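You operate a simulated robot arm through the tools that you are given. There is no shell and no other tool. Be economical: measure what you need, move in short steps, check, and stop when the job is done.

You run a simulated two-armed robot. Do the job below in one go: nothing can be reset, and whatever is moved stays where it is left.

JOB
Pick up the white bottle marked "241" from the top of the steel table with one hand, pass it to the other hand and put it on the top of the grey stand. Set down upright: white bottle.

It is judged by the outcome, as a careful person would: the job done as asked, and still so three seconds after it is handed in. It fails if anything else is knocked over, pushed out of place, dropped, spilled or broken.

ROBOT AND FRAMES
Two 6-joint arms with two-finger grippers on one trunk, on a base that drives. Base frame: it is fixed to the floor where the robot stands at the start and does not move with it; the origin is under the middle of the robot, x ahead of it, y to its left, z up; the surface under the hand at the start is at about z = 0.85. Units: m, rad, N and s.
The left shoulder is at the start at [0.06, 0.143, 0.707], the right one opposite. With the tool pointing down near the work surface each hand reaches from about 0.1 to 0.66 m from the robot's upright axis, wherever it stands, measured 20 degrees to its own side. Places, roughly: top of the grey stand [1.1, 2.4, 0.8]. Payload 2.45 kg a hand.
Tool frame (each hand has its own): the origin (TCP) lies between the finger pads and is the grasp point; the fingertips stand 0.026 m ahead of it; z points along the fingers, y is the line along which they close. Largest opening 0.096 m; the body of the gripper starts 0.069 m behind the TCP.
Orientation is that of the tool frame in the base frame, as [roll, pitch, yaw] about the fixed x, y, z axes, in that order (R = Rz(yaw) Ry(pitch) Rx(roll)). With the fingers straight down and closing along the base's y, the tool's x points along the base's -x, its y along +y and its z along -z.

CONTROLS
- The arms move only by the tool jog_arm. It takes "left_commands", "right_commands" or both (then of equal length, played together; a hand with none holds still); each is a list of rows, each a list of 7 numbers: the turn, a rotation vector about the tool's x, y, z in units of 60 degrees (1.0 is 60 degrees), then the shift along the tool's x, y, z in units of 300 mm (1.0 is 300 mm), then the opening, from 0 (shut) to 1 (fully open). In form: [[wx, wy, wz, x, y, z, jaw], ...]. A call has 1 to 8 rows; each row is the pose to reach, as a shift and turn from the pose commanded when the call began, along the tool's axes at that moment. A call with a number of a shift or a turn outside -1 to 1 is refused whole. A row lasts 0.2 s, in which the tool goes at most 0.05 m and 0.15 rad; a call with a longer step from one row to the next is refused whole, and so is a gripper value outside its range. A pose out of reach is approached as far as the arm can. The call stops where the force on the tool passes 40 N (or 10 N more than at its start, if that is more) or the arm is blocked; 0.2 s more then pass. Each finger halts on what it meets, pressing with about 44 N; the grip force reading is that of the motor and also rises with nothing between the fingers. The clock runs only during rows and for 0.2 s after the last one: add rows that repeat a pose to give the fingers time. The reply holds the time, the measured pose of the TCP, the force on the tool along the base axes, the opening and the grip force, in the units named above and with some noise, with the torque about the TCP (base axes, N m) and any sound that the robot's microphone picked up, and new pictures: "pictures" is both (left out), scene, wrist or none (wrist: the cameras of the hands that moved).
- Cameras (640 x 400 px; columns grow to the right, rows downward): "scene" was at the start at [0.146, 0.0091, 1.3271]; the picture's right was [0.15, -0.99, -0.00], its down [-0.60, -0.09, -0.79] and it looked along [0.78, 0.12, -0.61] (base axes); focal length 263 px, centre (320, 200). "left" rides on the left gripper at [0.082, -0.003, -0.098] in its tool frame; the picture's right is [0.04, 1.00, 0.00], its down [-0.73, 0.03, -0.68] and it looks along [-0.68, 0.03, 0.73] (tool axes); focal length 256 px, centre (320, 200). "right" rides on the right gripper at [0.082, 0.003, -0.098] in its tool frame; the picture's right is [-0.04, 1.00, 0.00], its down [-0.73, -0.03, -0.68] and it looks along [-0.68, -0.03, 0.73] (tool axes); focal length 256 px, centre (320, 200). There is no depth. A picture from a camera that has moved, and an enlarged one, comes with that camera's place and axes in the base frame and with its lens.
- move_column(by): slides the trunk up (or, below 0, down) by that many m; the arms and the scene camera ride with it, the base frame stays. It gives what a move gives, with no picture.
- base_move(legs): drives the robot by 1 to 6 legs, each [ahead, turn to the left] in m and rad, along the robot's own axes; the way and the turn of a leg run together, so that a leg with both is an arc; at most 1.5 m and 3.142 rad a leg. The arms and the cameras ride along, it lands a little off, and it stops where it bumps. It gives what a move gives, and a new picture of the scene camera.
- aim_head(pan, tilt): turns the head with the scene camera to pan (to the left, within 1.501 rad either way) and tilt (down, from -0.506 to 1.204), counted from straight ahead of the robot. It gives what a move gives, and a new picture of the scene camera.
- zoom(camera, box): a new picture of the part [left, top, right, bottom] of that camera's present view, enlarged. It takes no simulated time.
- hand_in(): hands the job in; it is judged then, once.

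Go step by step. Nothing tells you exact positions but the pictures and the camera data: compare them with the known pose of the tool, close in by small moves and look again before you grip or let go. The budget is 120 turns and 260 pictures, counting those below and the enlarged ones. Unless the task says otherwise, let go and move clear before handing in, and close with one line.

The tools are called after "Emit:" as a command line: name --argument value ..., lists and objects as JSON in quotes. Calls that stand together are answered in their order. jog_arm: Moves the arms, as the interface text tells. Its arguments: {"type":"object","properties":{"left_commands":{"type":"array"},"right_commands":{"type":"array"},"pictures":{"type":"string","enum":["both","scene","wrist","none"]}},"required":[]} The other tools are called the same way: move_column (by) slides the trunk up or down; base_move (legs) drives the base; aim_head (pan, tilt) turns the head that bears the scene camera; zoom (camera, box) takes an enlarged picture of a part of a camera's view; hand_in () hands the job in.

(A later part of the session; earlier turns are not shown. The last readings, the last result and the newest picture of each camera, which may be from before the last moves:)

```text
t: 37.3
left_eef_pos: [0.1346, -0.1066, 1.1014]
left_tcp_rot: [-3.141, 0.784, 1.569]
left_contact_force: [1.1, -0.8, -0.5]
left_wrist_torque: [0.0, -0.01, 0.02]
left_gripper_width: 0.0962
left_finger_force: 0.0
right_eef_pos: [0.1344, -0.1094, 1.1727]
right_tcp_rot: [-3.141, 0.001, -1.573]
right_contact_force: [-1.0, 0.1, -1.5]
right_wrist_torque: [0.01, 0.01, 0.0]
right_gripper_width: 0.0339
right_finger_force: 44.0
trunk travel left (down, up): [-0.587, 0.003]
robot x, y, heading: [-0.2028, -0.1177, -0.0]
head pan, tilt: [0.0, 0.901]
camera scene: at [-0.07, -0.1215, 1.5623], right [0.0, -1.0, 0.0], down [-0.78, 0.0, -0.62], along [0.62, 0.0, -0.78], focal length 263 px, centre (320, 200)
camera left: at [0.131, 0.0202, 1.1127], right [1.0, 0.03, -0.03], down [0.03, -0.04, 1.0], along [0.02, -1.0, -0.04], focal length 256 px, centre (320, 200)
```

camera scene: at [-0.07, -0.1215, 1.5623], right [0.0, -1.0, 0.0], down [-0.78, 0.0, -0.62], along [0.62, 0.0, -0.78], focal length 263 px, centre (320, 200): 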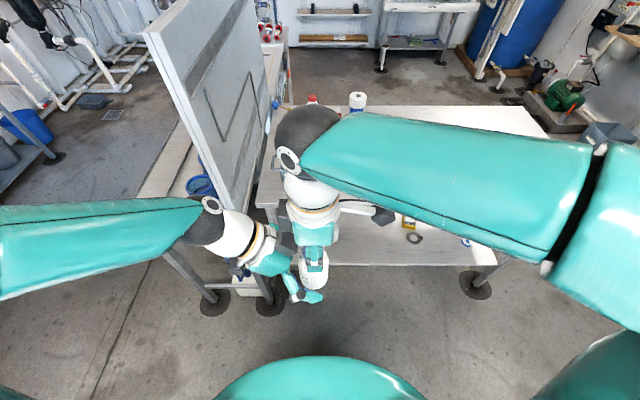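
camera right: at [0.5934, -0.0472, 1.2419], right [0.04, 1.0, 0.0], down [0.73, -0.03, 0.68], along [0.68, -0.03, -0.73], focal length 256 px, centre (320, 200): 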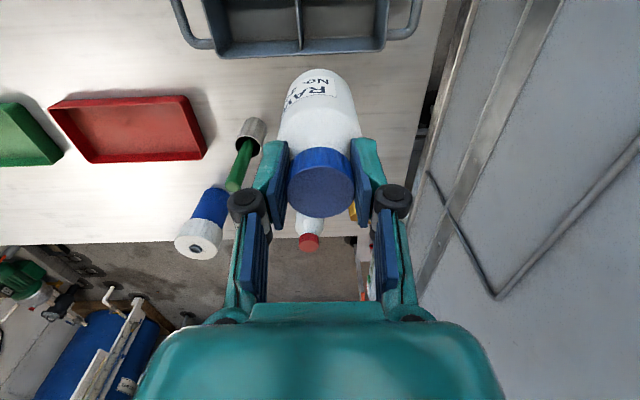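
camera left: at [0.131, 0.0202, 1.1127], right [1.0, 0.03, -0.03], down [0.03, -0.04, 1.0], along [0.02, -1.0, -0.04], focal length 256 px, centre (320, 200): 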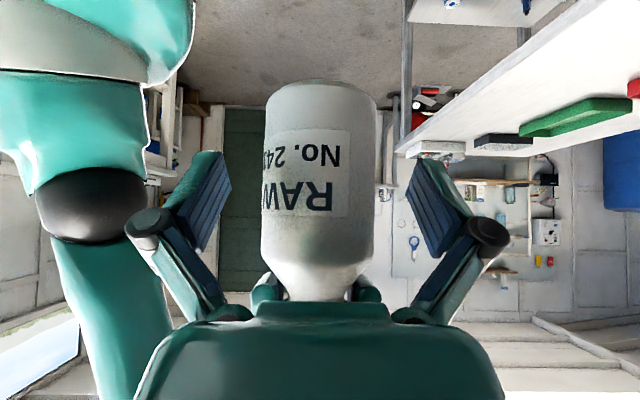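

The bottle is centred between the left fingers. Closing the left hand.

Emit:
jog_arm --left_commands '[[0, 0, 0, 0, 0, 0, 0.75], [0, 0, 0, 0, 0, 0, 0.55], [0, 0, 0, 0, 0, 0, 0.4], [0, 0, 0, 0, 0, 0, 0.2], [0, 0, 0, 0, 0, 0, 0], [0, 0, 0, 0, 0, 0, 0]]' --pictures "wrist"

```text
t: 38.7
left_eef_pos: [0.1344, -0.1061, 1.1015]
left_tcp_rot: [3.141, 0.785, 1.567]
left_contact_force: [-3.8, 2.1, 2.5]
left_wrist_torque: [-0.06, 0.0, -0.03]
left_gripper_width: 0.0524
left_finger_force: 43.7
right_eef_pos: [0.135, -0.1094, 1.1745]
right_tcp_rot: [-3.141, 0.0, -1.573]
right_contact_force: [3.1, -1.2, -4.6]
right_wrist_torque: [-0.12, -0.22, 0.06]
right_gripper_width: 0.0336
right_finger_force: 44.0
trunk travel left (down, up): [-0.587, 0.003]
robot x, y, heading: [-0.2091, -0.1167, 0.002]
head pan, tilt: [0.0, 0.901]
camera left: at [0.1311, 0.0201, 1.1129], right [1.0, 0.03, -0.03], down [0.03, -0.04, 1.0], along [0.02, -1.0, -0.04], focal length 256 px, centre (320, 200)
```

left: 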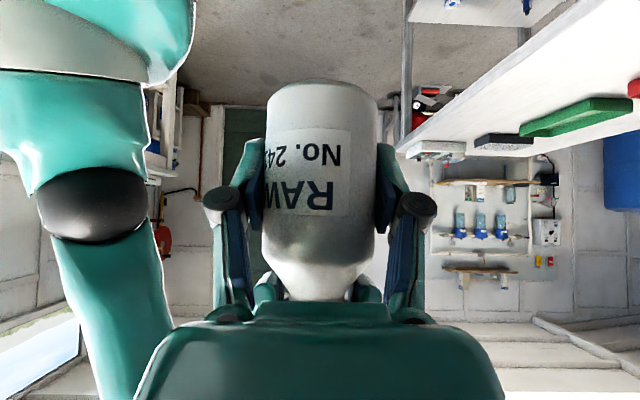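

The left hand holds the body with 44 N. I'll open the right hand and lift it away.

Emit:
jog_arm --right_commands '[[0, 0, 0, 0, 0, 0, 0.45], [0, 0, 0, 0, 0, 0, 0.6], [0, 0, 0, 0, 0, 0, 0.6], [0, 0, 0, 0, 0, -0.06, 0.6], [0, 0, 0, 0, 0, -0.15, 0.6], [0, 0, 0, 0, 0, -0.25, 0.6]]' --left_commands '[[0, 0, 0, 0, 0, 0, 0], [0, 0, 0, 0, 0, 0, 0], [0, 0, 0, 0, 0, 0, 0], [0, 0, 0, 0, 0, 0, 0], [0, 0, 0, 0, 0, 0, 0], [0, 0, 0, 0, 0, 0, 0]]'

```text
t: 40.1
left_eef_pos: [0.1354, -0.1076, 1.1017]
left_tcp_rot: [-3.141, 0.785, 1.569]
left_contact_force: [-0.3, 0.2, 0.8]
left_wrist_torque: [0.0, -0.01, 0.0]
left_gripper_width: 0.0522
left_finger_force: 43.7
right_eef_pos: [0.1358, -0.108, 1.2493]
right_tcp_rot: [3.14, 0.001, -1.572]
right_contact_force: [-0.6, 0.5, 0.4]
right_wrist_torque: [0.03, -0.01, -0.01]
right_gripper_width: 0.0575
right_finger_force: 0.1
trunk travel left (down, up): [-0.587, 0.003]
robot x, y, heading: [-0.2052, -0.1206, -0.001]
head pan, tilt: [0.0, 0.901]
camera scene: at [-0.0699, -0.1216, 1.5623], right [0.0, -1.0, 0.0], down [-0.78, 0.0, -0.62], along [0.62, 0.0, -0.78], focal length 263 px, centre (320, 200)
camera right: at [0.1324, -0.1905, 1.3461], right [-1.0, 0.04, 0.0], down [0.03, 0.73, 0.68], along [0.03, 0.68, -0.73], focal length 256 px, centre (320, 200)
camera left: at [0.1311, 0.0202, 1.1128], right [1.0, 0.03, -0.03], down [0.03, -0.04, 1.0], along [0.02, -1.0, -0.04], focal length 256 px, centre (320, 200)
```

scene: 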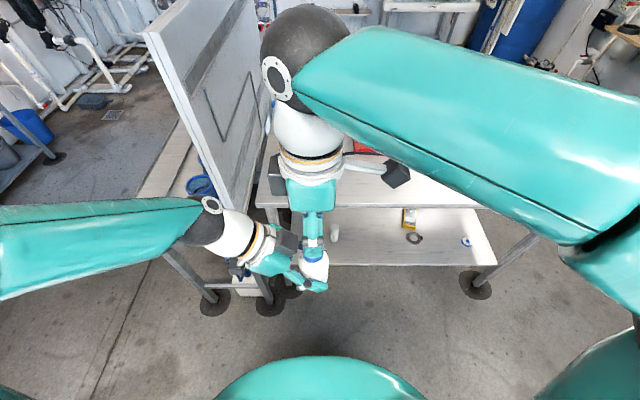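
right: 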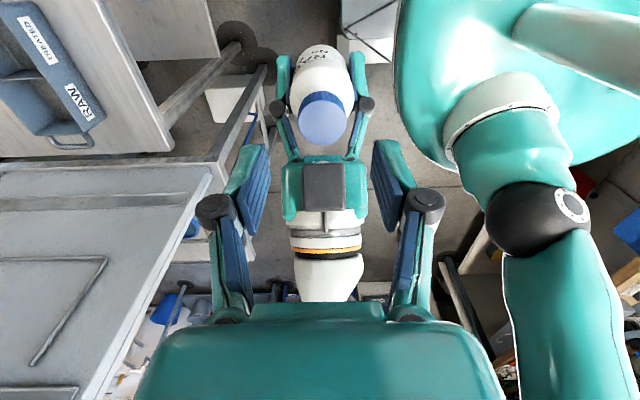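
left: 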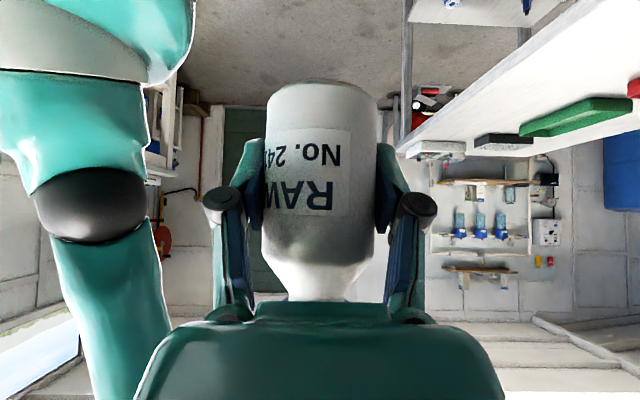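

The handover worked: the left hand alone holds the bottle upright. I'll move the right hand up and away to the right, then look toward the stand.

Emit:
jog_arm --right_commands '[[0, 0, 0, 0, 0, -0.15, 0.6], [0, 0, 0, 0.15, 0, -0.2, 0.6], [0, 0, 0, 0.3, 0.03, -0.2, 0.6], [0, 0, 0, 0.45, 0.06, -0.2, 0.6], [0, 0, 0, 0.6, 0.1, -0.2, 0.6], [0, 0, 0, 0.75, 0.14, -0.15, 0.6]]' --pictures "none"

Emit:
aim_head --pan 1.5 --tilt 0.5

```text
t: 41.5
left_eef_pos: [0.1329, -0.1083, 1.1017]
left_tcp_rot: [-3.141, 0.783, 1.567]
left_contact_force: [0.3, 0.2, 0.9]
left_wrist_torque: [0.02, 0.01, 0.05]
left_gripper_width: 0.0522
left_finger_force: 43.9
right_eef_pos: [0.0895, -0.3362, 1.2948]
right_tcp_rot: [3.141, 0.002, -1.57]
right_contact_force: [-0.1, -0.2, 0.5]
right_wrist_torque: [0.03, -0.01, -0.01]
right_gripper_width: 0.0576
right_finger_force: 0.0
trunk travel left (down, up): [-0.587, 0.003]
robot x, y, heading: [-0.206, -0.1152, -0.002]
head pan, tilt: [0.0, 0.901]
```

```text
t: 43.1
left_eef_pos: [0.1338, -0.107, 1.101]
left_tcp_rot: [-3.141, 0.785, 1.569]
left_contact_force: [-0.1, -0.1, -0.8]
left_wrist_torque: [-0.03, 0.0, 0.02]
left_gripper_width: 0.0521
left_finger_force: 43.9
right_eef_pos: [0.0907, -0.3347, 1.2956]
right_tcp_rot: [3.14, 0.003, -1.572]
right_contact_force: [-0.6, 0.1, 0.7]
right_wrist_torque: [0.02, 0.03, 0.0]
right_gripper_width: 0.0577
right_finger_force: 0.1
trunk travel left (down, up): [-0.587, 0.003]
robot x, y, heading: [-0.2059, -0.1211, 0.002]
head pan, tilt: [1.499, 0.499]
camera scene: at [-0.139, -0.0311, 1.5962], right [1.0, -0.07, 0.0], down [-0.03, -0.48, -0.88], along [0.06, 0.88, -0.48], focal length 263 px, centre (320, 200)
```

scene: 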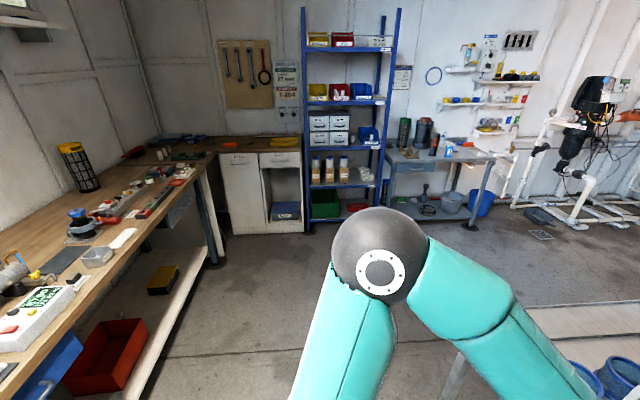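

The grey stand is the wall bench at about x 0.6–1.6, front edge y≈2.0. I'll yaw the left hand about the vertical so it points forward and down, keeping the bottle upright, then drive there via the open floor.

Emit:
jog_arm --left_commands '[[-0.1, 0, -0.1, 0, 0, 0, 0], [-0.2, 0, -0.2, 0, 0, 0, 0], [-0.3, 0, -0.3, 0, 0, 0, 0], [-0.4, 0, -0.4, 0, 0, 0, 0], [-0.5, 0, -0.5, 0, 0, 0, 0]]' --pictures "none"

Emit:
jog_arm --left_commands '[[-0.1, 0, -0.1, 0, 0, 0, 0], [-0.2, 0, -0.2, 0, 0, 0, 0], [-0.3, 0, -0.3, 0, 0, 0, 0], [-0.4, 0, -0.4, 0, 0, 0, 0], [-0.5, 0, -0.5, 0, 0, 0, 0], [-0.56, 0, -0.56, 0, 0, 0, 0]]' --pictures "none"

Emit:
aim_head --pan 0.0 --tilt 0.9

```text
t: 44.3
left_eef_pos: [0.1375, -0.1082, 1.1012]
left_tcp_rot: [3.139, 0.766, 2.23]
left_contact_force: [0.1, -0.2, -0.5]
left_wrist_torque: [0.01, 0.02, 0.04]
left_gripper_width: 0.0524
left_finger_force: 44.2
left hand out of reach, approached as far as the arm can: row 5
right_eef_pos: [0.0907, -0.3339, 1.2949]
right_tcp_rot: [3.139, 0.001, -1.572]
right_contact_force: [0.3, 0.1, -0.2]
right_wrist_torque: [0.0, -0.06, 0.02]
right_gripper_width: 0.0576
right_finger_force: 0.0
trunk travel left (down, up): [-0.587, 0.003]
robot x, y, heading: [-0.2072, -0.1179, 0.006]
head pan, tilt: [1.499, 0.499]
```

```text
t: 45.7
left_eef_pos: [0.1366, -0.1075, 1.1014]
left_tcp_rot: [3.122, 0.771, 3.046]
left_contact_force: [-0.1, 0.1, -1.1]
left_wrist_torque: [0.02, 0.01, 0.0]
left_gripper_width: 0.052
left_finger_force: 43.6
left hand out of reach, approached as far as the arm can: row 1, 2, 3, 4
right_eef_pos: [0.0911, -0.3336, 1.296]
right_tcp_rot: [3.141, -0.001, -1.572]
right_contact_force: [0.2, 0.0, 0.7]
right_wrist_torque: [0.0, -0.03, -0.01]
right_gripper_width: 0.0575
right_finger_force: 0.0
trunk travel left (down, up): [-0.587, 0.003]
robot x, y, heading: [-0.2067, -0.1141, 0.002]
head pan, tilt: [1.499, 0.499]
```

```text
t: 47.3
left_eef_pos: [0.137, -0.1063, 1.1014]
left_tcp_rot: [3.122, 0.771, 3.047]
left_contact_force: [-0.3, 0.0, -2.6]
left_wrist_torque: [0.02, 0.03, -0.02]
left_gripper_width: 0.0521
left_finger_force: 43.6
right_eef_pos: [0.0907, -0.3354, 1.2948]
right_tcp_rot: [-3.141, 0.0, -1.574]
right_contact_force: [0.7, -0.1, -0.1]
right_wrist_torque: [0.02, 0.02, -0.01]
right_gripper_width: 0.0574
right_finger_force: 0.0
trunk travel left (down, up): [-0.587, 0.003]
robot x, y, heading: [-0.2046, -0.1156, 0.002]
head pan, tilt: [0.0, 0.901]
camera scene: at [-0.07, -0.1217, 1.5623], right [0.0, -1.0, 0.0], down [-0.78, 0.0, -0.62], along [0.62, 0.0, -0.78], focal length 263 px, centre (320, 200)
```

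scene: 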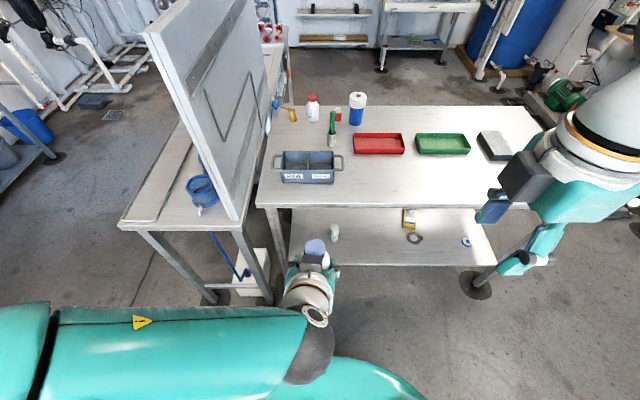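

The bottle is upright and the table items are undisturbed. Backing off, turning left and driving along the open floor.

Emit:
base_move --legs '[[-0.15, 0], [0, 1.57]]'

Emit:
base_move --legs '[[1.2, 0]]'

```text
t: 53.0
left_eef_pos: [-0.3643, 0.2273, 1.1057]
left_tcp_rot: [3.112, 0.755, -1.652]
left_contact_force: [-0.4, -0.1, -2.4]
left_wrist_torque: [0.0, 0.01, 0.02]
left_gripper_width: 0.0523
left_finger_force: 43.9
right_eef_pos: [-0.1421, 0.1802, 1.2941]
right_tcp_rot: [-3.142, 0.0, 0.012]
right_contact_force: [-0.2, -0.4, -0.2]
right_wrist_torque: [0.02, 0.01, 0.0]
right_gripper_width: 0.0576
right_finger_force: 0.1
trunk travel left (down, up): [-0.587, 0.003]
robot x, y, heading: [-0.3156, -0.1177, 1.579]
head pan, tilt: [0.0, 0.901]
camera scene: at [-0.3162, 0.014, 1.5624], right [1.0, 0.01, 0.0], down [0.01, -0.78, -0.62], along [-0.01, 0.62, -0.78], focal length 263 px, centre (320, 200)
```

scene: 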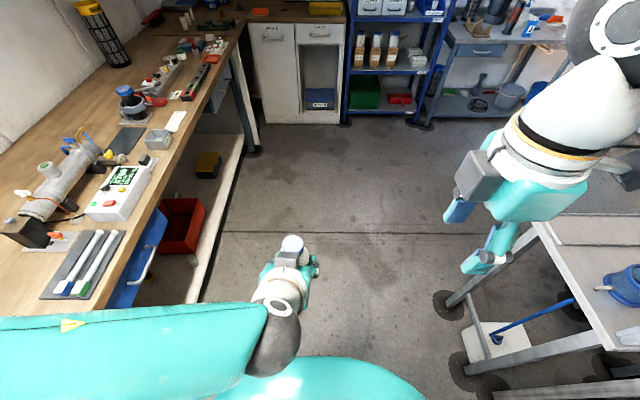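

```text
t: 59.2
left_eef_pos: [-0.3705, 1.4389, 1.107]
left_tcp_rot: [3.113, 0.755, -1.657]
left_contact_force: [-0.6, -0.8, -2.1]
left_wrist_torque: [0.01, -0.02, -0.07]
left_gripper_width: 0.0518
left_finger_force: 44.1
right_eef_pos: [-0.1473, 1.391, 1.2952]
right_tcp_rot: [3.138, 0.001, 0.007]
right_contact_force: [0.4, 0.8, 0.0]
right_wrist_torque: [0.02, 0.0, -0.02]
right_gripper_width: 0.0576
right_finger_force: 0.1
trunk travel left (down, up): [-0.587, 0.003]
robot x, y, heading: [-0.3204, 1.095, 1.575]
head pan, tilt: [0.0, 0.901]
camera scene: at [-0.3218, 1.2255, 1.5623], right [1.0, 0.0, 0.0], down [0.0, -0.78, -0.62], along [0.0, 0.62, -0.78], focal length 263 px, centre (320, 200)
```

scene: 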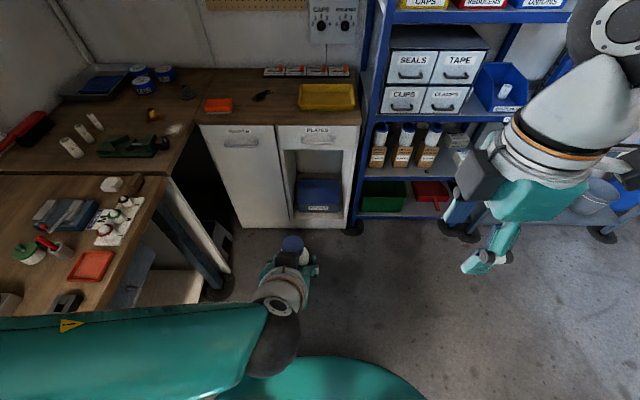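

Clear so far. Turning right and driving along x toward the front of the stand.

Emit:
base_move --legs '[[0, -1.575], [1.4, 0]]'

Emit:
aim_head --pan 1.3 --tilt 0.6

```text
t: 64.5
left_eef_pos: [0.0347, 1.1283, 1.1061]
left_tcp_rot: [3.109, 0.755, 3.023]
left_contact_force: [0.2, -0.9, -2.0]
left_wrist_torque: [0.04, 0.01, 0.06]
left_gripper_width: 0.0517
left_finger_force: 44.4
right_eef_pos: [-0.0195, 0.9063, 1.2959]
right_tcp_rot: [3.14, 0.003, -1.592]
right_contact_force: [0.6, 0.1, 0.6]
right_wrist_torque: [0.09, 0.03, 0.0]
right_gripper_width: 0.0575
right_finger_force: 0.1
trunk travel left (down, up): [-0.587, 0.003]
robot x, y, heading: [-0.3139, 1.1366, -0.042]
head pan, tilt: [0.0, 0.901]
stopped in leg 2: the robot was blocked; the commanded pose is now the measured one
camera scene: at [-0.1746, 1.1195, 1.5621], right [-0.04, -1.0, 0.0], down [-0.78, 0.03, -0.62], along [0.62, -0.02, -0.78], focal length 263 px, centre (320, 200)
```

scene: 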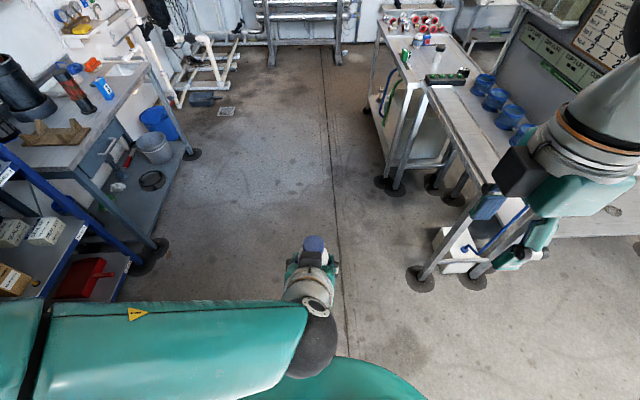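

```text
t: 66.0
left_eef_pos: [0.0341, 1.1317, 1.108]
left_tcp_rot: [3.114, 0.755, 3.026]
left_contact_force: [0.3, -0.1, -1.4]
left_wrist_torque: [-0.01, 0.0, -0.02]
left_gripper_width: 0.0522
left_finger_force: 44.2
right_eef_pos: [-0.0203, 0.9075, 1.2969]
right_tcp_rot: [3.141, 0.002, -1.59]
right_contact_force: [0.6, 0.1, 0.6]
right_wrist_torque: [-0.01, 0.01, -0.02]
right_gripper_width: 0.0577
right_finger_force: 0.0
trunk travel left (down, up): [-0.587, 0.003]
robot x, y, heading: [-0.3165, 1.1327, -0.045]
head pan, tilt: [1.3, 0.6]
camera scene: at [-0.2247, 1.2106, 1.5871], right [0.95, -0.31, 0.0], down [-0.17, -0.54, -0.82], along [0.25, 0.78, -0.57], focal length 263 px, centre (320, 200)
```

scene: 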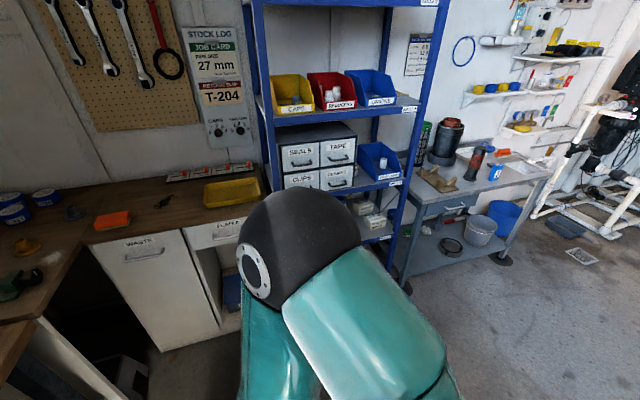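

Something blocked the base right at the start of the forward leg. I'll look around the base on both sides before moving again.

Emit:
aim_head --pan -1.4 --tilt 0.9

Emit:
aim_head --pan 1.5 --tilt 1.2

Emit:
aim_head --pan 0.0 --tilt 1.2

```text
t: 68.3
left_eef_pos: [0.0338, 1.1321, 1.1071]
left_tcp_rot: [3.113, 0.756, 3.028]
left_contact_force: [-1.0, 0.1, -2.2]
left_wrist_torque: [-0.01, -0.01, 0.01]
left_gripper_width: 0.0518
left_finger_force: 44.3
right_eef_pos: [-0.0202, 0.9095, 1.2977]
right_tcp_rot: [-3.141, 0.002, -1.59]
right_contact_force: [-0.3, -0.6, -0.2]
right_wrist_torque: [0.02, -0.01, 0.0]
right_gripper_width: 0.0577
right_finger_force: 0.0
trunk travel left (down, up): [-0.587, 0.003]
robot x, y, heading: [-0.3115, 1.1357, -0.045]
head pan, tilt: [-1.4, 0.901]
camera scene: at [-0.2422, 1.0515, 1.5624], right [-0.99, -0.13, 0.0], down [-0.1, 0.78, -0.62], along [0.08, -0.62, -0.78], focal length 263 px, centre (320, 200)
```

scene: 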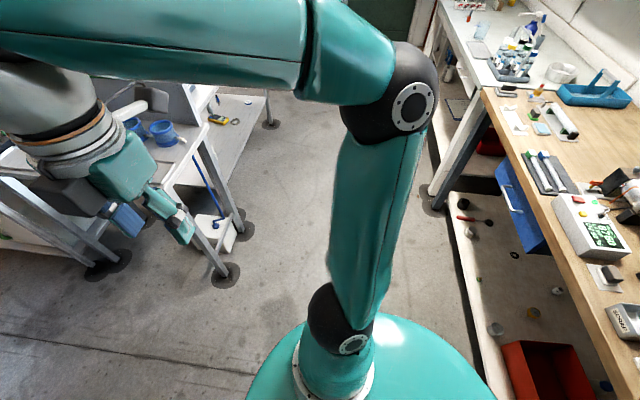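

```text
t: 70.9
left_eef_pos: [0.0332, 1.1327, 1.1068]
left_tcp_rot: [3.113, 0.755, 3.028]
left_contact_force: [-0.5, -0.5, -2.8]
left_wrist_torque: [0.0, 0.0, -0.02]
left_gripper_width: 0.0518
left_finger_force: 44.3
right_eef_pos: [-0.0211, 0.9088, 1.2979]
right_tcp_rot: [-3.14, 0.003, -1.591]
right_contact_force: [-0.2, -0.4, 0.2]
right_wrist_torque: [0.01, 0.02, 0.03]
right_gripper_width: 0.0575
right_finger_force: 0.0
trunk travel left (down, up): [-0.587, 0.003]
robot x, y, heading: [-0.3152, 1.1353, -0.042]
head pan, tilt: [1.499, 1.201]
camera scene: at [-0.2456, 1.1819, 1.5425], right [0.99, -0.11, 0.0], down [-0.11, -0.93, -0.36], along [0.04, 0.36, -0.93], focal length 263 px, centre (320, 200)
```

scene: 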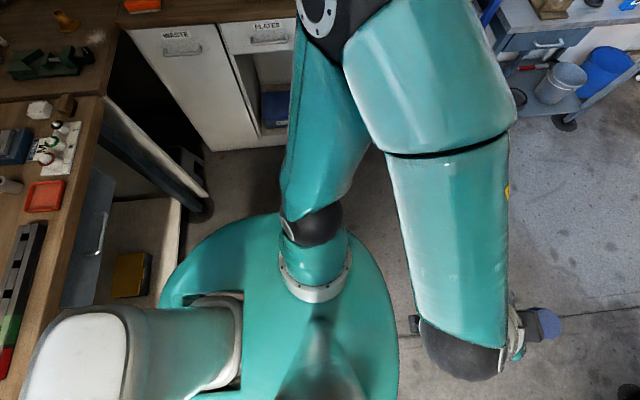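

```text
t: 72.5
left_eef_pos: [0.0328, 1.1319, 1.1077]
left_tcp_rot: [3.114, 0.756, 3.028]
left_contact_force: [-0.2, -0.1, -2.6]
left_wrist_torque: [0.0, -0.02, -0.01]
left_gripper_width: 0.0518
left_finger_force: 44.2
right_eef_pos: [-0.0208, 0.9083, 1.2966]
right_tcp_rot: [-3.14, 0.0, -1.591]
right_contact_force: [-0.3, -0.7, -0.1]
right_wrist_torque: [-0.03, -0.02, -0.02]
right_gripper_width: 0.0574
right_finger_force: 0.1
trunk travel left (down, up): [-0.587, 0.003]
robot x, y, heading: [-0.3129, 1.1333, -0.044]
head pan, tilt: [0.0, 1.201]
camera scene: at [-0.1961, 1.1241, 1.5425], right [-0.04, -1.0, 0.0], down [-0.93, 0.04, -0.36], along [0.36, -0.01, -0.93], focal length 263 px, centre (320, 200)
```

scene: 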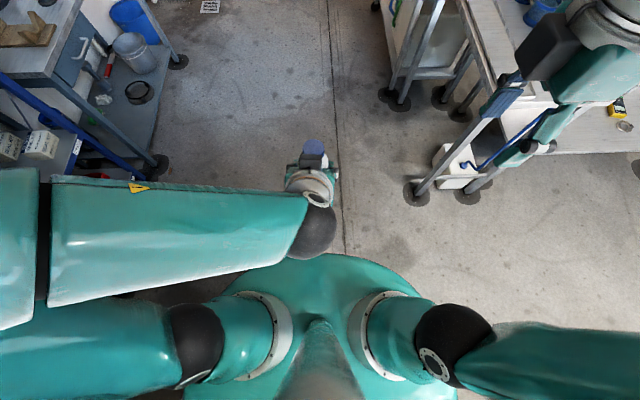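

The rear of the robot seems to be close to the wooden bench, which it likely brushed while turning. Moving gently away, straight ahead.

Emit:
base_move --legs '[[0.15, 0.0]]'

```text
t: 73.9
left_eef_pos: [0.1885, 1.1242, 1.1071]
left_tcp_rot: [3.114, 0.754, 3.029]
left_contact_force: [0.2, 0.3, -2.5]
left_wrist_torque: [0.0, 0.01, -0.01]
left_gripper_width: 0.0516
left_finger_force: 43.9
right_eef_pos: [0.1343, 0.9023, 1.2976]
right_tcp_rot: [3.141, 0.001, -1.592]
right_contact_force: [0.8, -0.1, -0.4]
right_wrist_torque: [0.02, 0.07, 0.0]
right_gripper_width: 0.0578
right_finger_force: 0.0
trunk travel left (down, up): [-0.587, 0.003]
robot x, y, heading: [-0.1592, 1.1229, -0.042]
head pan, tilt: [0.0, 1.201]
camera scene: at [-0.041, 1.1175, 1.5423], right [-0.04, -1.0, 0.0], down [-0.93, 0.04, -0.36], along [0.36, -0.02, -0.93], focal length 263 px, centre (320, 200)
```

scene: 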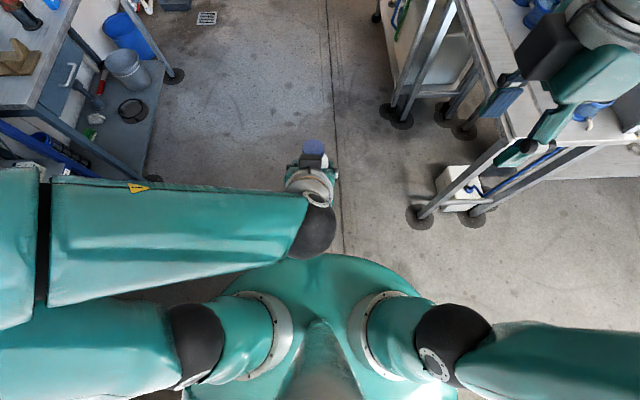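

Free again. Continuing along x with a slight left correction, then looking at the stand.

Emit:
base_move --legs '[[0, 0.045], [1.1, 0]]'

Emit:
base_move --legs '[[0, 1.57]]'

Emit:
aim_head --pan 0.0 --tilt 0.75

```text
t: 80.0
left_eef_pos: [1.2906, 1.1428, 1.1084]
left_tcp_rot: [3.115, 0.756, 3.07]
left_contact_force: [0.0, -0.4, -3.0]
left_wrist_torque: [0.0, -0.02, 0.01]
left_gripper_width: 0.0519
left_finger_force: 44.4
right_eef_pos: [1.2463, 0.9174, 1.2974]
right_tcp_rot: [3.141, 0.002, -1.548]
right_contact_force: [-0.6, -0.6, 1.1]
right_wrist_torque: [-0.03, 0.04, -0.07]
right_gripper_width: 0.0576
right_finger_force: 0.0
trunk travel left (down, up): [-0.587, 0.003]
robot x, y, heading: [0.9434, 1.1282, 0.002]
head pan, tilt: [0.0, 1.201]
camera scene: at [1.0619, 1.1245, 1.5425], right [0.0, -1.0, 0.0], down [-0.93, 0.0, -0.36], along [0.36, 0.0, -0.93], focal length 263 px, centre (320, 200)
```

scene: 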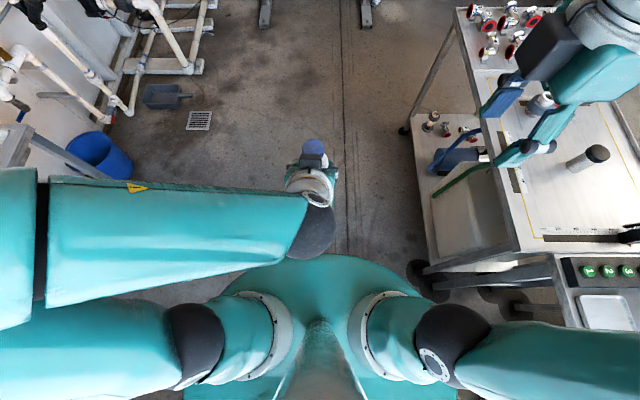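

```text
t: 84.8
left_eef_pos: [0.9306, 1.4745, 1.1103]
left_tcp_rot: [3.112, 0.752, -1.642]
left_contact_force: [-0.2, 0.5, -1.8]
left_wrist_torque: [0.01, -0.04, 0.02]
left_gripper_width: 0.0519
left_finger_force: 43.8
right_eef_pos: [1.1552, 1.4273, 1.2985]
right_tcp_rot: [3.141, 0.0, 0.022]
right_contact_force: [-0.1, -0.2, 0.2]
right_wrist_torque: [0.04, -0.03, -0.01]
right_gripper_width: 0.0579
right_finger_force: 0.0
trunk travel left (down, up): [-0.587, 0.003]
robot x, y, heading: [0.9861, 1.1337, 1.568]
head pan, tilt: [0.0, 1.201]
camera scene: at [0.985, 1.2407, 1.5425], right [1.0, 0.0, 0.0], down [0.0, -0.93, -0.36], along [0.0, 0.36, -0.93], focal length 263 px, centre (320, 200)
```

scene: 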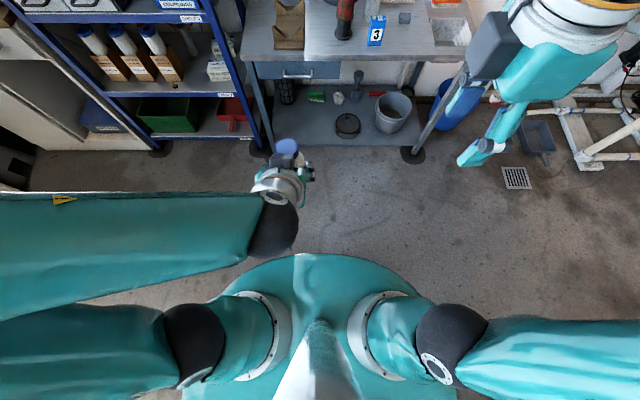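

```text
t: 85.7
left_eef_pos: [0.9329, 1.4736, 1.1099]
left_tcp_rot: [3.11, 0.753, -1.645]
left_contact_force: [0.9, 0.9, -1.8]
left_wrist_torque: [-0.01, 0.04, -0.02]
left_gripper_width: 0.0516
left_finger_force: 44.2
right_eef_pos: [1.1568, 1.4285, 1.2994]
right_tcp_rot: [-3.141, 0.002, 0.021]
right_contact_force: [0.4, -0.5, 0.2]
right_wrist_torque: [0.03, 0.02, 0.01]
right_gripper_width: 0.0577
right_finger_force: 0.0
trunk travel left (down, up): [-0.587, 0.003]
robot x, y, heading: [0.9835, 1.1276, 1.569]
head pan, tilt: [0.0, 0.75]
camera scene: at [0.9867, 1.2674, 1.5742], right [1.0, 0.0, 0.0], down [0.0, -0.68, -0.73], along [0.0, 0.73, -0.68], focal length 263 px, centre (320, 200)
```

scene: 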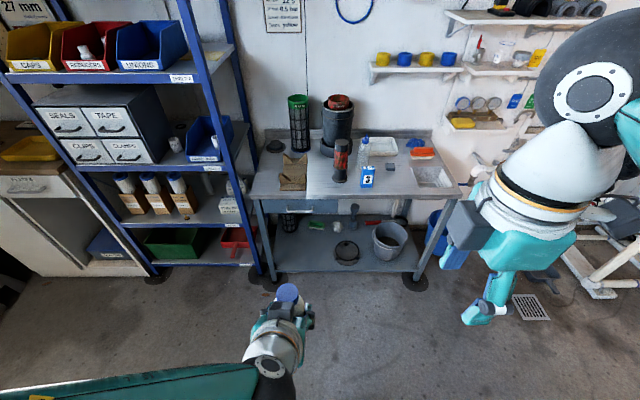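

The grey stand is directly ahead with several items on it. I'll zoom in to choose a free spot.

Emit:
zoom --camera "scene" --box '[240, 90, 470, 230]'

```text
2.78 times, centred on (355, 160) of scene
camera zoom: at [0.9867, 1.2674, 1.5742], right [1.0, 0.0, 0.0], down [0.0, -0.68, -0.73], along [0.0, 0.73, -0.68], focal length 732 px, centre (223, 311)
```

zoom: 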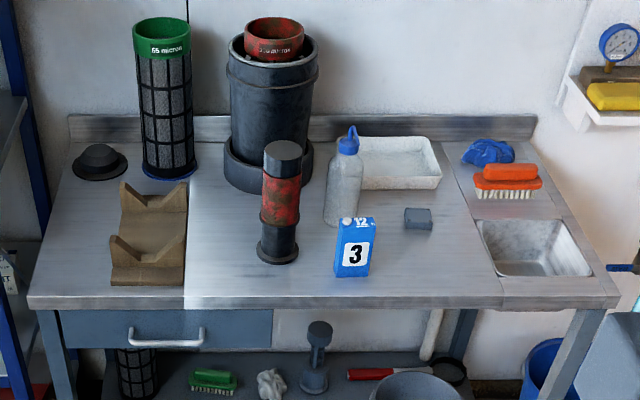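

There's a free patch between the "3" card and the sink, about (1.335, 2.215). I'll shift the robot to x≈1.33 and move closer.

Emit:
base_move --legs '[[0, -0.633], [0.55, 0], [0, 0.633]]'

Emit:
aim_head --pan -0.5 --tilt 0.7

```text
t: 92.7
left_eef_pos: [1.2633, 1.9213, 1.1129]
left_tcp_rot: [3.104, 0.735, -1.638]
left_contact_force: [-0.8, -0.8, -2.0]
left_wrist_torque: [0.0, -0.02, 0.0]
left_gripper_width: 0.0517
left_finger_force: 44.5
right_eef_pos: [1.4828, 1.8714, 1.2973]
right_tcp_rot: [-3.141, 0.001, 0.024]
right_contact_force: [-0.1, -0.2, 0.1]
right_wrist_torque: [0.03, -0.01, -0.02]
right_gripper_width: 0.0576
right_finger_force: 0.0
trunk travel left (down, up): [-0.587, 0.003]
robot x, y, heading: [1.3323, 1.5722, 1.564]
head pan, tilt: [0.0, 0.75]
camera scene: at [1.3355, 1.7111, 1.5743], right [1.0, -0.01, 0.0], down [-0.01, -0.68, -0.73], along [0.01, 0.73, -0.68], focal length 263 px, centre (320, 200)
```

scene: 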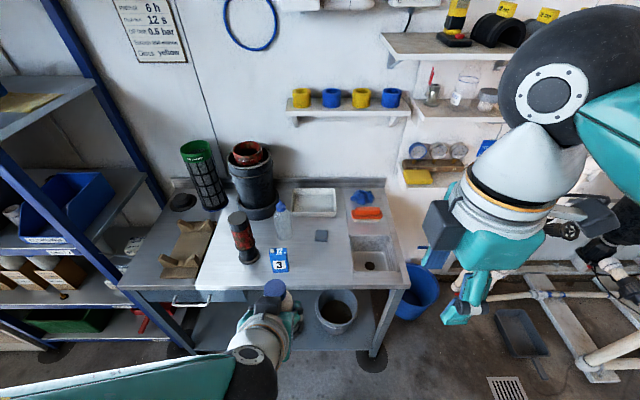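

```text
t: 93.7
left_eef_pos: [1.2626, 1.9222, 1.1159]
left_tcp_rot: [3.105, 0.738, -1.641]
left_contact_force: [-0.6, -0.3, -1.7]
left_wrist_torque: [0.01, -0.04, -0.03]
left_gripper_width: 0.0513
left_finger_force: 43.9
right_eef_pos: [1.4849, 1.8729, 1.2985]
right_tcp_rot: [3.142, 0.003, 0.026]
right_contact_force: [0.7, 0.0, -0.3]
right_wrist_torque: [-0.01, -0.01, 0.0]
right_gripper_width: 0.0576
right_finger_force: 0.0
trunk travel left (down, up): [-0.587, 0.003]
robot x, y, heading: [1.3333, 1.5753, 1.562]
head pan, tilt: [-0.499, 0.7]
camera scene: at [1.3763, 1.7025, 1.5785], right [0.87, -0.48, 0.0], down [-0.31, -0.56, -0.76], along [0.37, 0.67, -0.64], focal length 263 px, centre (320, 200)
```

scene: 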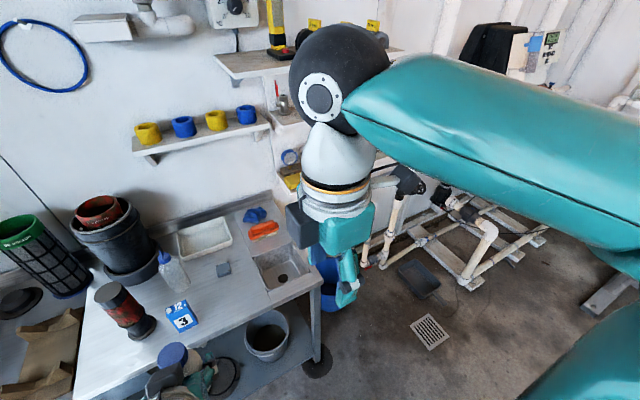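

The robot is at x≈1.33 and the spot is confirmed at about (1.335, 2.21). I'll shift the left hand right by 7 cm and trim its tilt so the bottle is exactly upright.

Emit:
jog_arm --left_commands '[[0.012, -0.015, 0, 0, -0.08, 0, 0], [0.024, -0.03, 0, 0, -0.16, 0, 0], [0.034, -0.045, 0, 0, -0.24, 0, 0], [0.034, -0.045, 0, 0, -0.24, 0, 0]]' --pictures "none"

Emit:
aim_head --pan 0.0 --tilt 0.8

```text
t: 94.7
left_eef_pos: [1.3362, 1.9194, 1.1142]
left_tcp_rot: [3.139, 0.787, -1.639]
left_contact_force: [0.3, 0.2, -1.0]
left_wrist_torque: [-0.02, 0.0, 0.0]
left_gripper_width: 0.0514
left_finger_force: 44.3
right_eef_pos: [1.4834, 1.8719, 1.299]
right_tcp_rot: [-3.141, 0.0, 0.023]
right_contact_force: [-0.7, 0.8, 0.3]
right_wrist_torque: [-0.03, -0.04, 0.0]
right_gripper_width: 0.0576
right_finger_force: 0.1
trunk travel left (down, up): [-0.587, 0.003]
robot x, y, heading: [1.3342, 1.5715, 1.561]
head pan, tilt: [-0.499, 0.7]
```

```text
t: 95.6
left_eef_pos: [1.3359, 1.9202, 1.1128]
left_tcp_rot: [3.139, 0.784, -1.641]
left_contact_force: [0.8, -0.1, -2.4]
left_wrist_torque: [0.01, 0.01, 0.01]
left_gripper_width: 0.0515
left_finger_force: 43.9
right_eef_pos: [1.4836, 1.8728, 1.2984]
right_tcp_rot: [3.141, 0.002, 0.025]
right_contact_force: [0.2, -0.3, 1.3]
right_wrist_torque: [-0.01, -0.01, 0.02]
right_gripper_width: 0.0576
right_finger_force: 0.0
trunk travel left (down, up): [-0.587, 0.003]
robot x, y, heading: [1.3345, 1.5728, 1.562]
head pan, tilt: [0.0, 0.799]
camera scene: at [1.3356, 1.709, 1.5703], right [1.0, -0.01, 0.0], down [-0.01, -0.72, -0.7], along [0.01, 0.7, -0.72], focal length 263 px, centre (320, 200)
```

scene: 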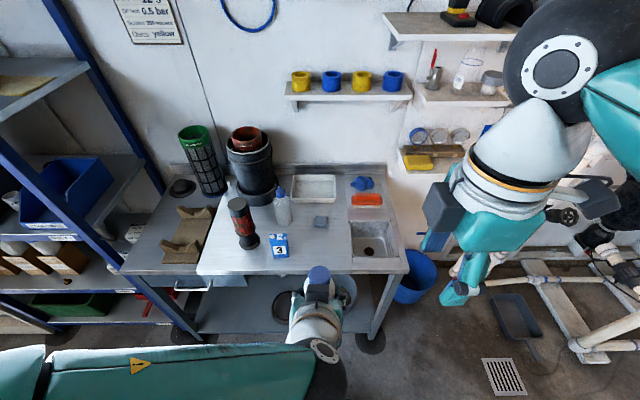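

Orientation is now right. Checking how the bottle sits in the left hand before going on, and driving closer.

Emit:
zoom --camera "left" --box '[160, 40, 480, 240]'

Emit:
base_move --legs '[[0.2, 0.008]]'

```text
2.00 times, centred on (320, 140) of left
camera zoom: at [1.3306, 1.792, 1.125], right [-1.0, 0.04, -0.03], down [-0.03, 0.04, 1.0], along [0.04, 1.0, -0.04], focal length 512 px, centre (320, 320)
```

zoom: 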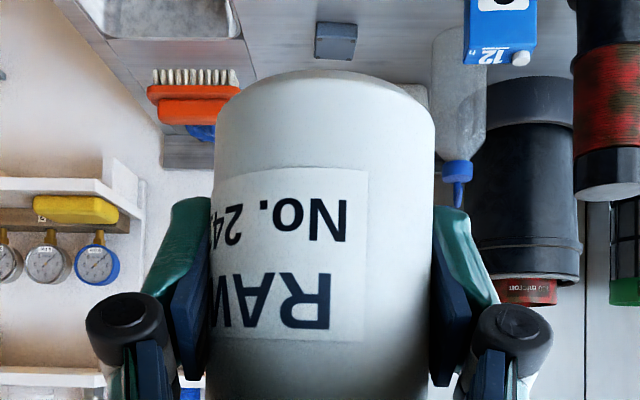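

```text
t: 97.2
left_eef_pos: [1.3333, 2.1233, 1.1134]
left_tcp_rot: [3.14, 0.784, -1.631]
left_contact_force: [-0.2, 0.3, -1.9]
left_wrist_torque: [-0.02, 0.03, 0.0]
left_gripper_width: 0.0517
left_finger_force: 43.6
right_eef_pos: [1.4808, 2.0778, 1.2989]
right_tcp_rot: [-3.141, 0.002, 0.033]
right_contact_force: [0.2, 0.7, 0.2]
right_wrist_torque: [-0.04, 0.02, 0.02]
right_gripper_width: 0.0574
right_finger_force: 0.1
trunk travel left (down, up): [-0.587, 0.003]
robot x, y, heading: [1.3365, 1.7766, 1.577]
head pan, tilt: [0.0, 0.799]
camera scene: at [1.3354, 1.9138, 1.5701], right [1.0, 0.01, 0.0], down [0.0, -0.72, -0.7], along [0.0, 0.7, -0.72], focal length 263 px, centre (320, 200)
```

scene: 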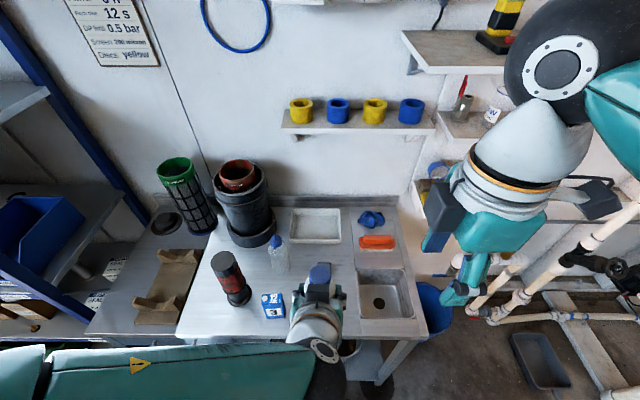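

The bottle is upright and unslipped. I'll extend the hand 8.5 cm forward over the spot, then lower the trunk most of the way.

Emit:
jog_arm --left_commands '[[0, 0, 0, -0.07, 0, 0.07, 0], [0, 0, 0, -0.14, 0, 0.14, 0], [0, 0, 0, -0.2, 0, 0.2, 0], [0, 0, 0, -0.2, 0, 0.2, 0]]' --pictures "none"

Emit:
move_column --by -0.18

Emit:
aim_head --pan 0.0 --tilt 0.85

Emit:
zoom --camera "left" --box '[0, 0, 640, 400]'

```text
t: 98.2
left_eef_pos: [1.3378, 2.2073, 1.114]
left_tcp_rot: [3.139, 0.783, -1.634]
left_contact_force: [-0.4, -0.7, -2.1]
left_wrist_torque: [-0.02, -0.03, -0.03]
left_gripper_width: 0.0515
left_finger_force: 44.8
right_eef_pos: [1.4806, 2.0767, 1.2997]
right_tcp_rot: [-3.138, 0.0, 0.033]
right_contact_force: [-0.9, -0.1, 0.9]
right_wrist_torque: [0.0, 0.0, 0.03]
right_gripper_width: 0.0576
right_finger_force: 0.0
trunk travel left (down, up): [-0.587, 0.003]
robot x, y, heading: [1.3361, 1.7738, 1.58]
head pan, tilt: [0.0, 0.799]
```

```text
t: 100.2
left_eef_pos: [1.3378, 2.2062, 0.9337]
left_tcp_rot: [3.139, 0.783, -1.633]
left_contact_force: [0.3, 0.5, -3.2]
left_wrist_torque: [0.03, 0.01, 0.0]
left_gripper_width: 0.0516
left_finger_force: 44.3
right_eef_pos: [1.4818, 2.0767, 1.1194]
right_tcp_rot: [3.141, 0.0, 0.033]
right_contact_force: [0.5, -0.4, -0.3]
right_wrist_torque: [-0.01, -0.02, 0.03]
right_gripper_width: 0.0573
right_finger_force: 0.0
trunk travel left (down, up): [-0.407, 0.183]
robot x, y, heading: [1.3372, 1.7763, 1.581]
head pan, tilt: [0.0, 0.799]
```

```text
t: 100.8
left_eef_pos: [1.3378, 2.2073, 0.933]
left_tcp_rot: [3.14, 0.783, -1.631]
left_contact_force: [1.0, 1.1, -1.5]
left_wrist_torque: [0.03, 0.0, 0.0]
left_gripper_width: 0.0513
left_finger_force: 44.2
right_eef_pos: [1.4815, 2.0768, 1.1194]
right_tcp_rot: [-3.141, 0.0, 0.033]
right_contact_force: [-0.6, -0.2, -0.1]
right_wrist_torque: [0.01, 0.02, -0.01]
right_gripper_width: 0.0576
right_finger_force: 0.1
trunk travel left (down, up): [-0.407, 0.183]
robot x, y, heading: [1.3345, 1.7732, 1.578]
head pan, tilt: [0.0, 0.85]
camera scene: at [1.3354, 1.9097, 1.3862], right [1.0, 0.01, 0.0], down [0.0, -0.75, -0.66], along [0.0, 0.66, -0.75], focal length 263 px, centre (320, 200)
```

scene: 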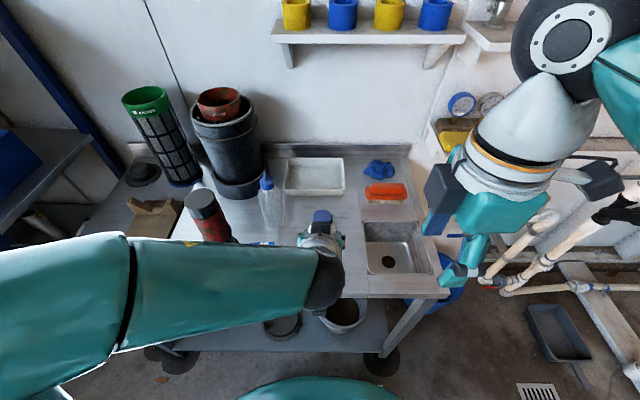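

```text
1.00 times, centred on (320, 200) of left (not enlarged: the box is as wide or as high as the picture)
camera zoom: at [1.3331, 2.0794, 0.945], right [-1.0, 0.03, -0.03], down [-0.03, 0.04, 1.0], along [0.03, 1.0, -0.04], focal length 256 px, centre (320, 200)
```

zoom: 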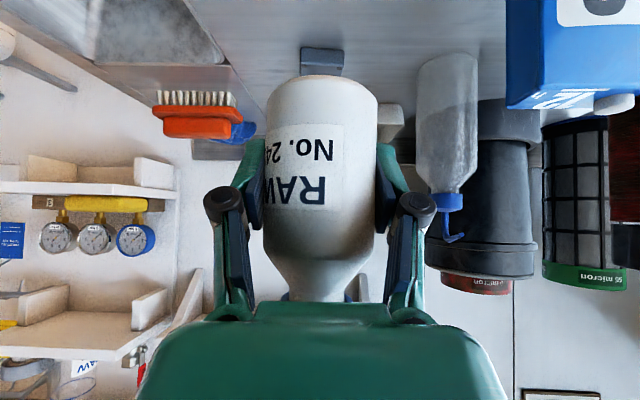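

The spot below is clear and the forearm clears the other items. Lowering the trunk a further 6 cm, then looking again.

Emit:
move_column --by -0.06

Emit:
zoom --camera "left" --box '[0, 0, 640, 400]'

Emit:
zoom --camera "scene" --box '[160, 160, 440, 335]'

```text
t: 101.8
left_eef_pos: [1.3386, 2.2072, 0.8737]
left_tcp_rot: [3.139, 0.783, -1.632]
left_contact_force: [-0.4, -0.5, -1.8]
left_wrist_torque: [-0.02, 0.0, 0.01]
left_gripper_width: 0.0518
left_finger_force: 44.3
right_eef_pos: [1.4807, 2.0765, 1.0592]
right_tcp_rot: [-3.142, 0.0, 0.033]
right_contact_force: [-0.2, 0.1, -0.4]
right_wrist_torque: [-0.02, 0.02, 0.02]
right_gripper_width: 0.0574
right_finger_force: 0.1
trunk travel left (down, up): [-0.347, 0.243]
robot x, y, heading: [1.3328, 1.7755, 1.579]
head pan, tilt: [0.0, 0.85]
```

```text
1.00 times, centred on (320, 200) of left (not enlarged: the box is as wide or as high as the picture)
camera zoom: at [1.3331, 2.0792, 0.885], right [-1.0, 0.03, -0.03], down [-0.03, 0.04, 1.0], along [0.03, 1.0, -0.04], focal length 256 px, centre (320, 200)
```

zoom: 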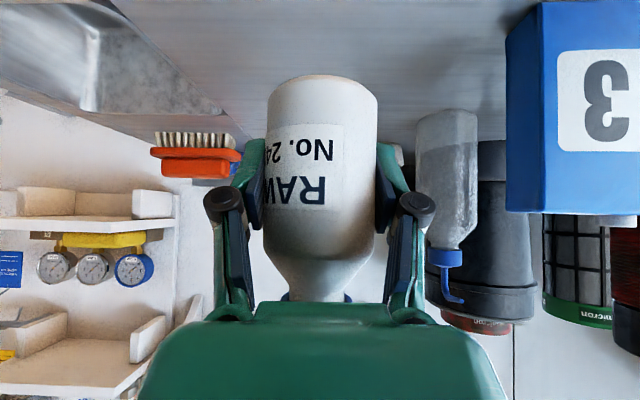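

```text
2.29 times, centred on (300, 248) of scene
camera zoom: at [1.3353, 1.9095, 1.3263], right [1.0, 0.01, 0.0], down [0.0, -0.75, -0.66], along [0.0, 0.66, -0.75], focal length 601 px, centre (366, 91)
```

zoom: 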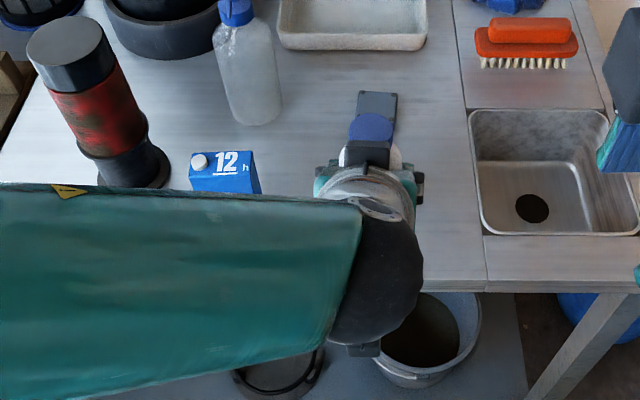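

The "3" box is about 4 cm clear of the fingers, so I'll only open a little later. Now going down in small steps until contact.

Emit:
jog_arm --left_commands '[[0, 0, 0, 0.0141, 0, 0.0141, 0], [0, 0, 0, 0.0283, 0, 0.0283, 0], [0, 0, 0, 0.0424, 0, 0.0424, 0], [0, 0, 0, 0.0495, 0, 0.0495, 0]]' --pictures "wrist"

```text
t: 102.8
left_eef_pos: [1.3371, 2.2073, 0.8523]
left_tcp_rot: [3.141, 0.782, -1.632]
left_contact_force: [-0.5, 0.6, -2.0]
left_wrist_torque: [0.02, -0.05, -0.01]
left_gripper_width: 0.0519
left_finger_force: 44.3
right_eef_pos: [1.4815, 2.0763, 1.0593]
right_tcp_rot: [3.14, -0.001, 0.032]
right_contact_force: [-0.7, -0.4, -0.9]
right_wrist_torque: [0.01, -0.02, 0.0]
right_gripper_width: 0.0578
right_finger_force: 0.0
trunk travel left (down, up): [-0.347, 0.243]
robot x, y, heading: [1.337, 1.7754, 1.577]
head pan, tilt: [0.0, 0.85]
camera left: at [1.333, 2.0789, 0.864], right [-1.0, 0.03, -0.03], down [-0.03, 0.04, 1.0], along [0.03, 1.0, -0.04], focal length 256 px, centre (320, 200)
```

left: 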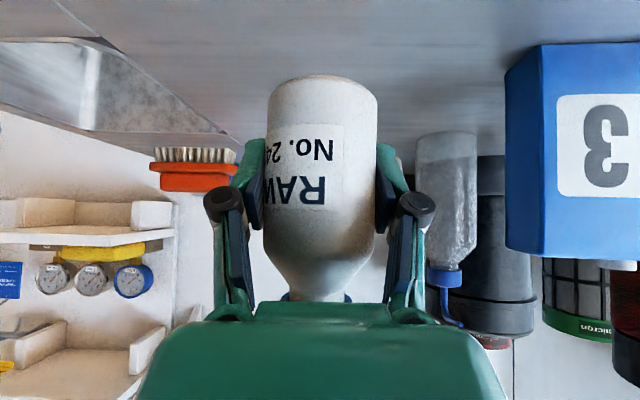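

No contact yet. Continuing down in finer steps.

Emit:
jog_arm --left_commands '[[0, 0, 0, 0.0094, 0, 0.0094, 0], [0, 0, 0, 0.0188, 0, 0.0188, 0], [0, 0, 0, 0.0259, 0, 0.0259, 0]]' --pictures "wrist"

```text
t: 103.7
left_eef_pos: [1.3382, 2.2067, 0.8408]
left_tcp_rot: [3.138, 0.785, -1.635]
left_contact_force: [0.6, -0.2, -2.7]
left_wrist_torque: [0.0, -0.02, 0.03]
left_gripper_width: 0.0514
left_finger_force: 43.8
right_eef_pos: [1.4819, 2.0767, 1.0588]
right_tcp_rot: [-3.141, 0.002, 0.034]
right_contact_force: [0.5, 0.5, -0.7]
right_wrist_torque: [-0.04, -0.02, -0.02]
right_gripper_width: 0.0575
right_finger_force: 0.0
trunk travel left (down, up): [-0.347, 0.243]
robot x, y, heading: [1.3344, 1.7754, 1.578]
head pan, tilt: [0.0, 0.85]
camera left: at [1.3328, 2.0797, 0.8525], right [-1.0, 0.03, -0.03], down [-0.03, 0.04, 1.0], along [0.03, 1.0, -0.04], focal length 256 px, centre (320, 200)
```

left: 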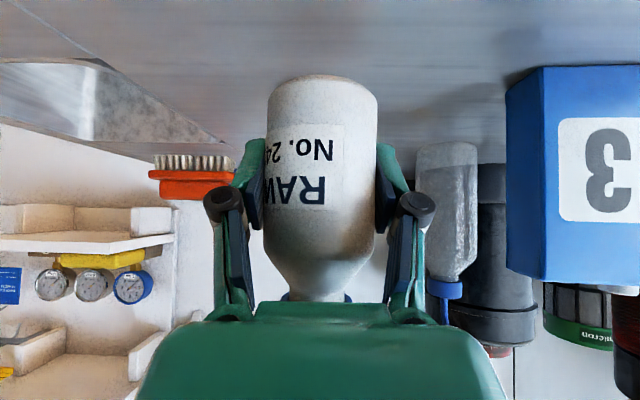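

From the box-corner parallax the bench is at z≈0.78, about 2 cm more. Continuing in 4 mm steps.

Emit:
jog_arm --left_commands '[[0, 0, 0, 0.0094, 0, 0.0094, 0], [0, 0, 0, 0.0188, 0, 0.0188, 0], [0, 0, 0, 0.0259, 0, 0.0259, 0], [0, 0, 0, 0.0306, 0, 0.0306, 0], [0, 0, 0, 0.0354, 0, 0.0354, 0]]' --pictures "wrist"

```text
t: 104.8
left_eef_pos: [1.3372, 2.2088, 0.8263]
left_tcp_rot: [3.139, 0.783, -1.635]
left_contact_force: [1.3, -0.6, -2.4]
left_wrist_torque: [0.03, 0.0, 0.03]
left_gripper_width: 0.0513
left_finger_force: 44.3
right_eef_pos: [1.4817, 2.0771, 1.059]
right_tcp_rot: [-3.142, -0.001, 0.033]
right_contact_force: [-0.8, -0.2, 0.3]
right_wrist_torque: [0.01, 0.01, 0.01]
right_gripper_width: 0.0577
right_finger_force: 0.1
trunk travel left (down, up): [-0.347, 0.243]
robot x, y, heading: [1.3364, 1.7713, 1.579]
head pan, tilt: [0.0, 0.85]
camera left: at [1.3327, 2.0796, 0.8378], right [-1.0, 0.03, -0.03], down [-0.02, 0.04, 1.0], along [0.03, 1.0, -0.04], focal length 256 px, centre (320, 200)
```

left: 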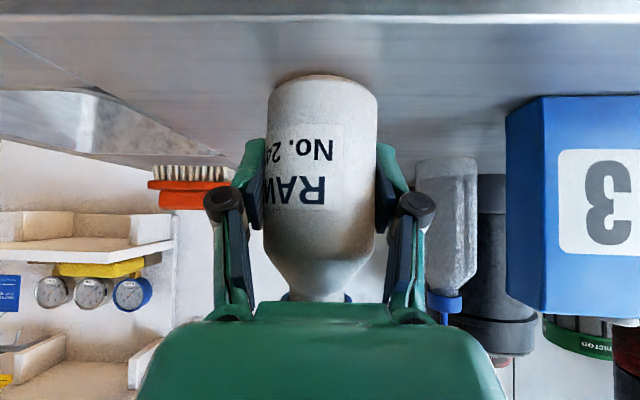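

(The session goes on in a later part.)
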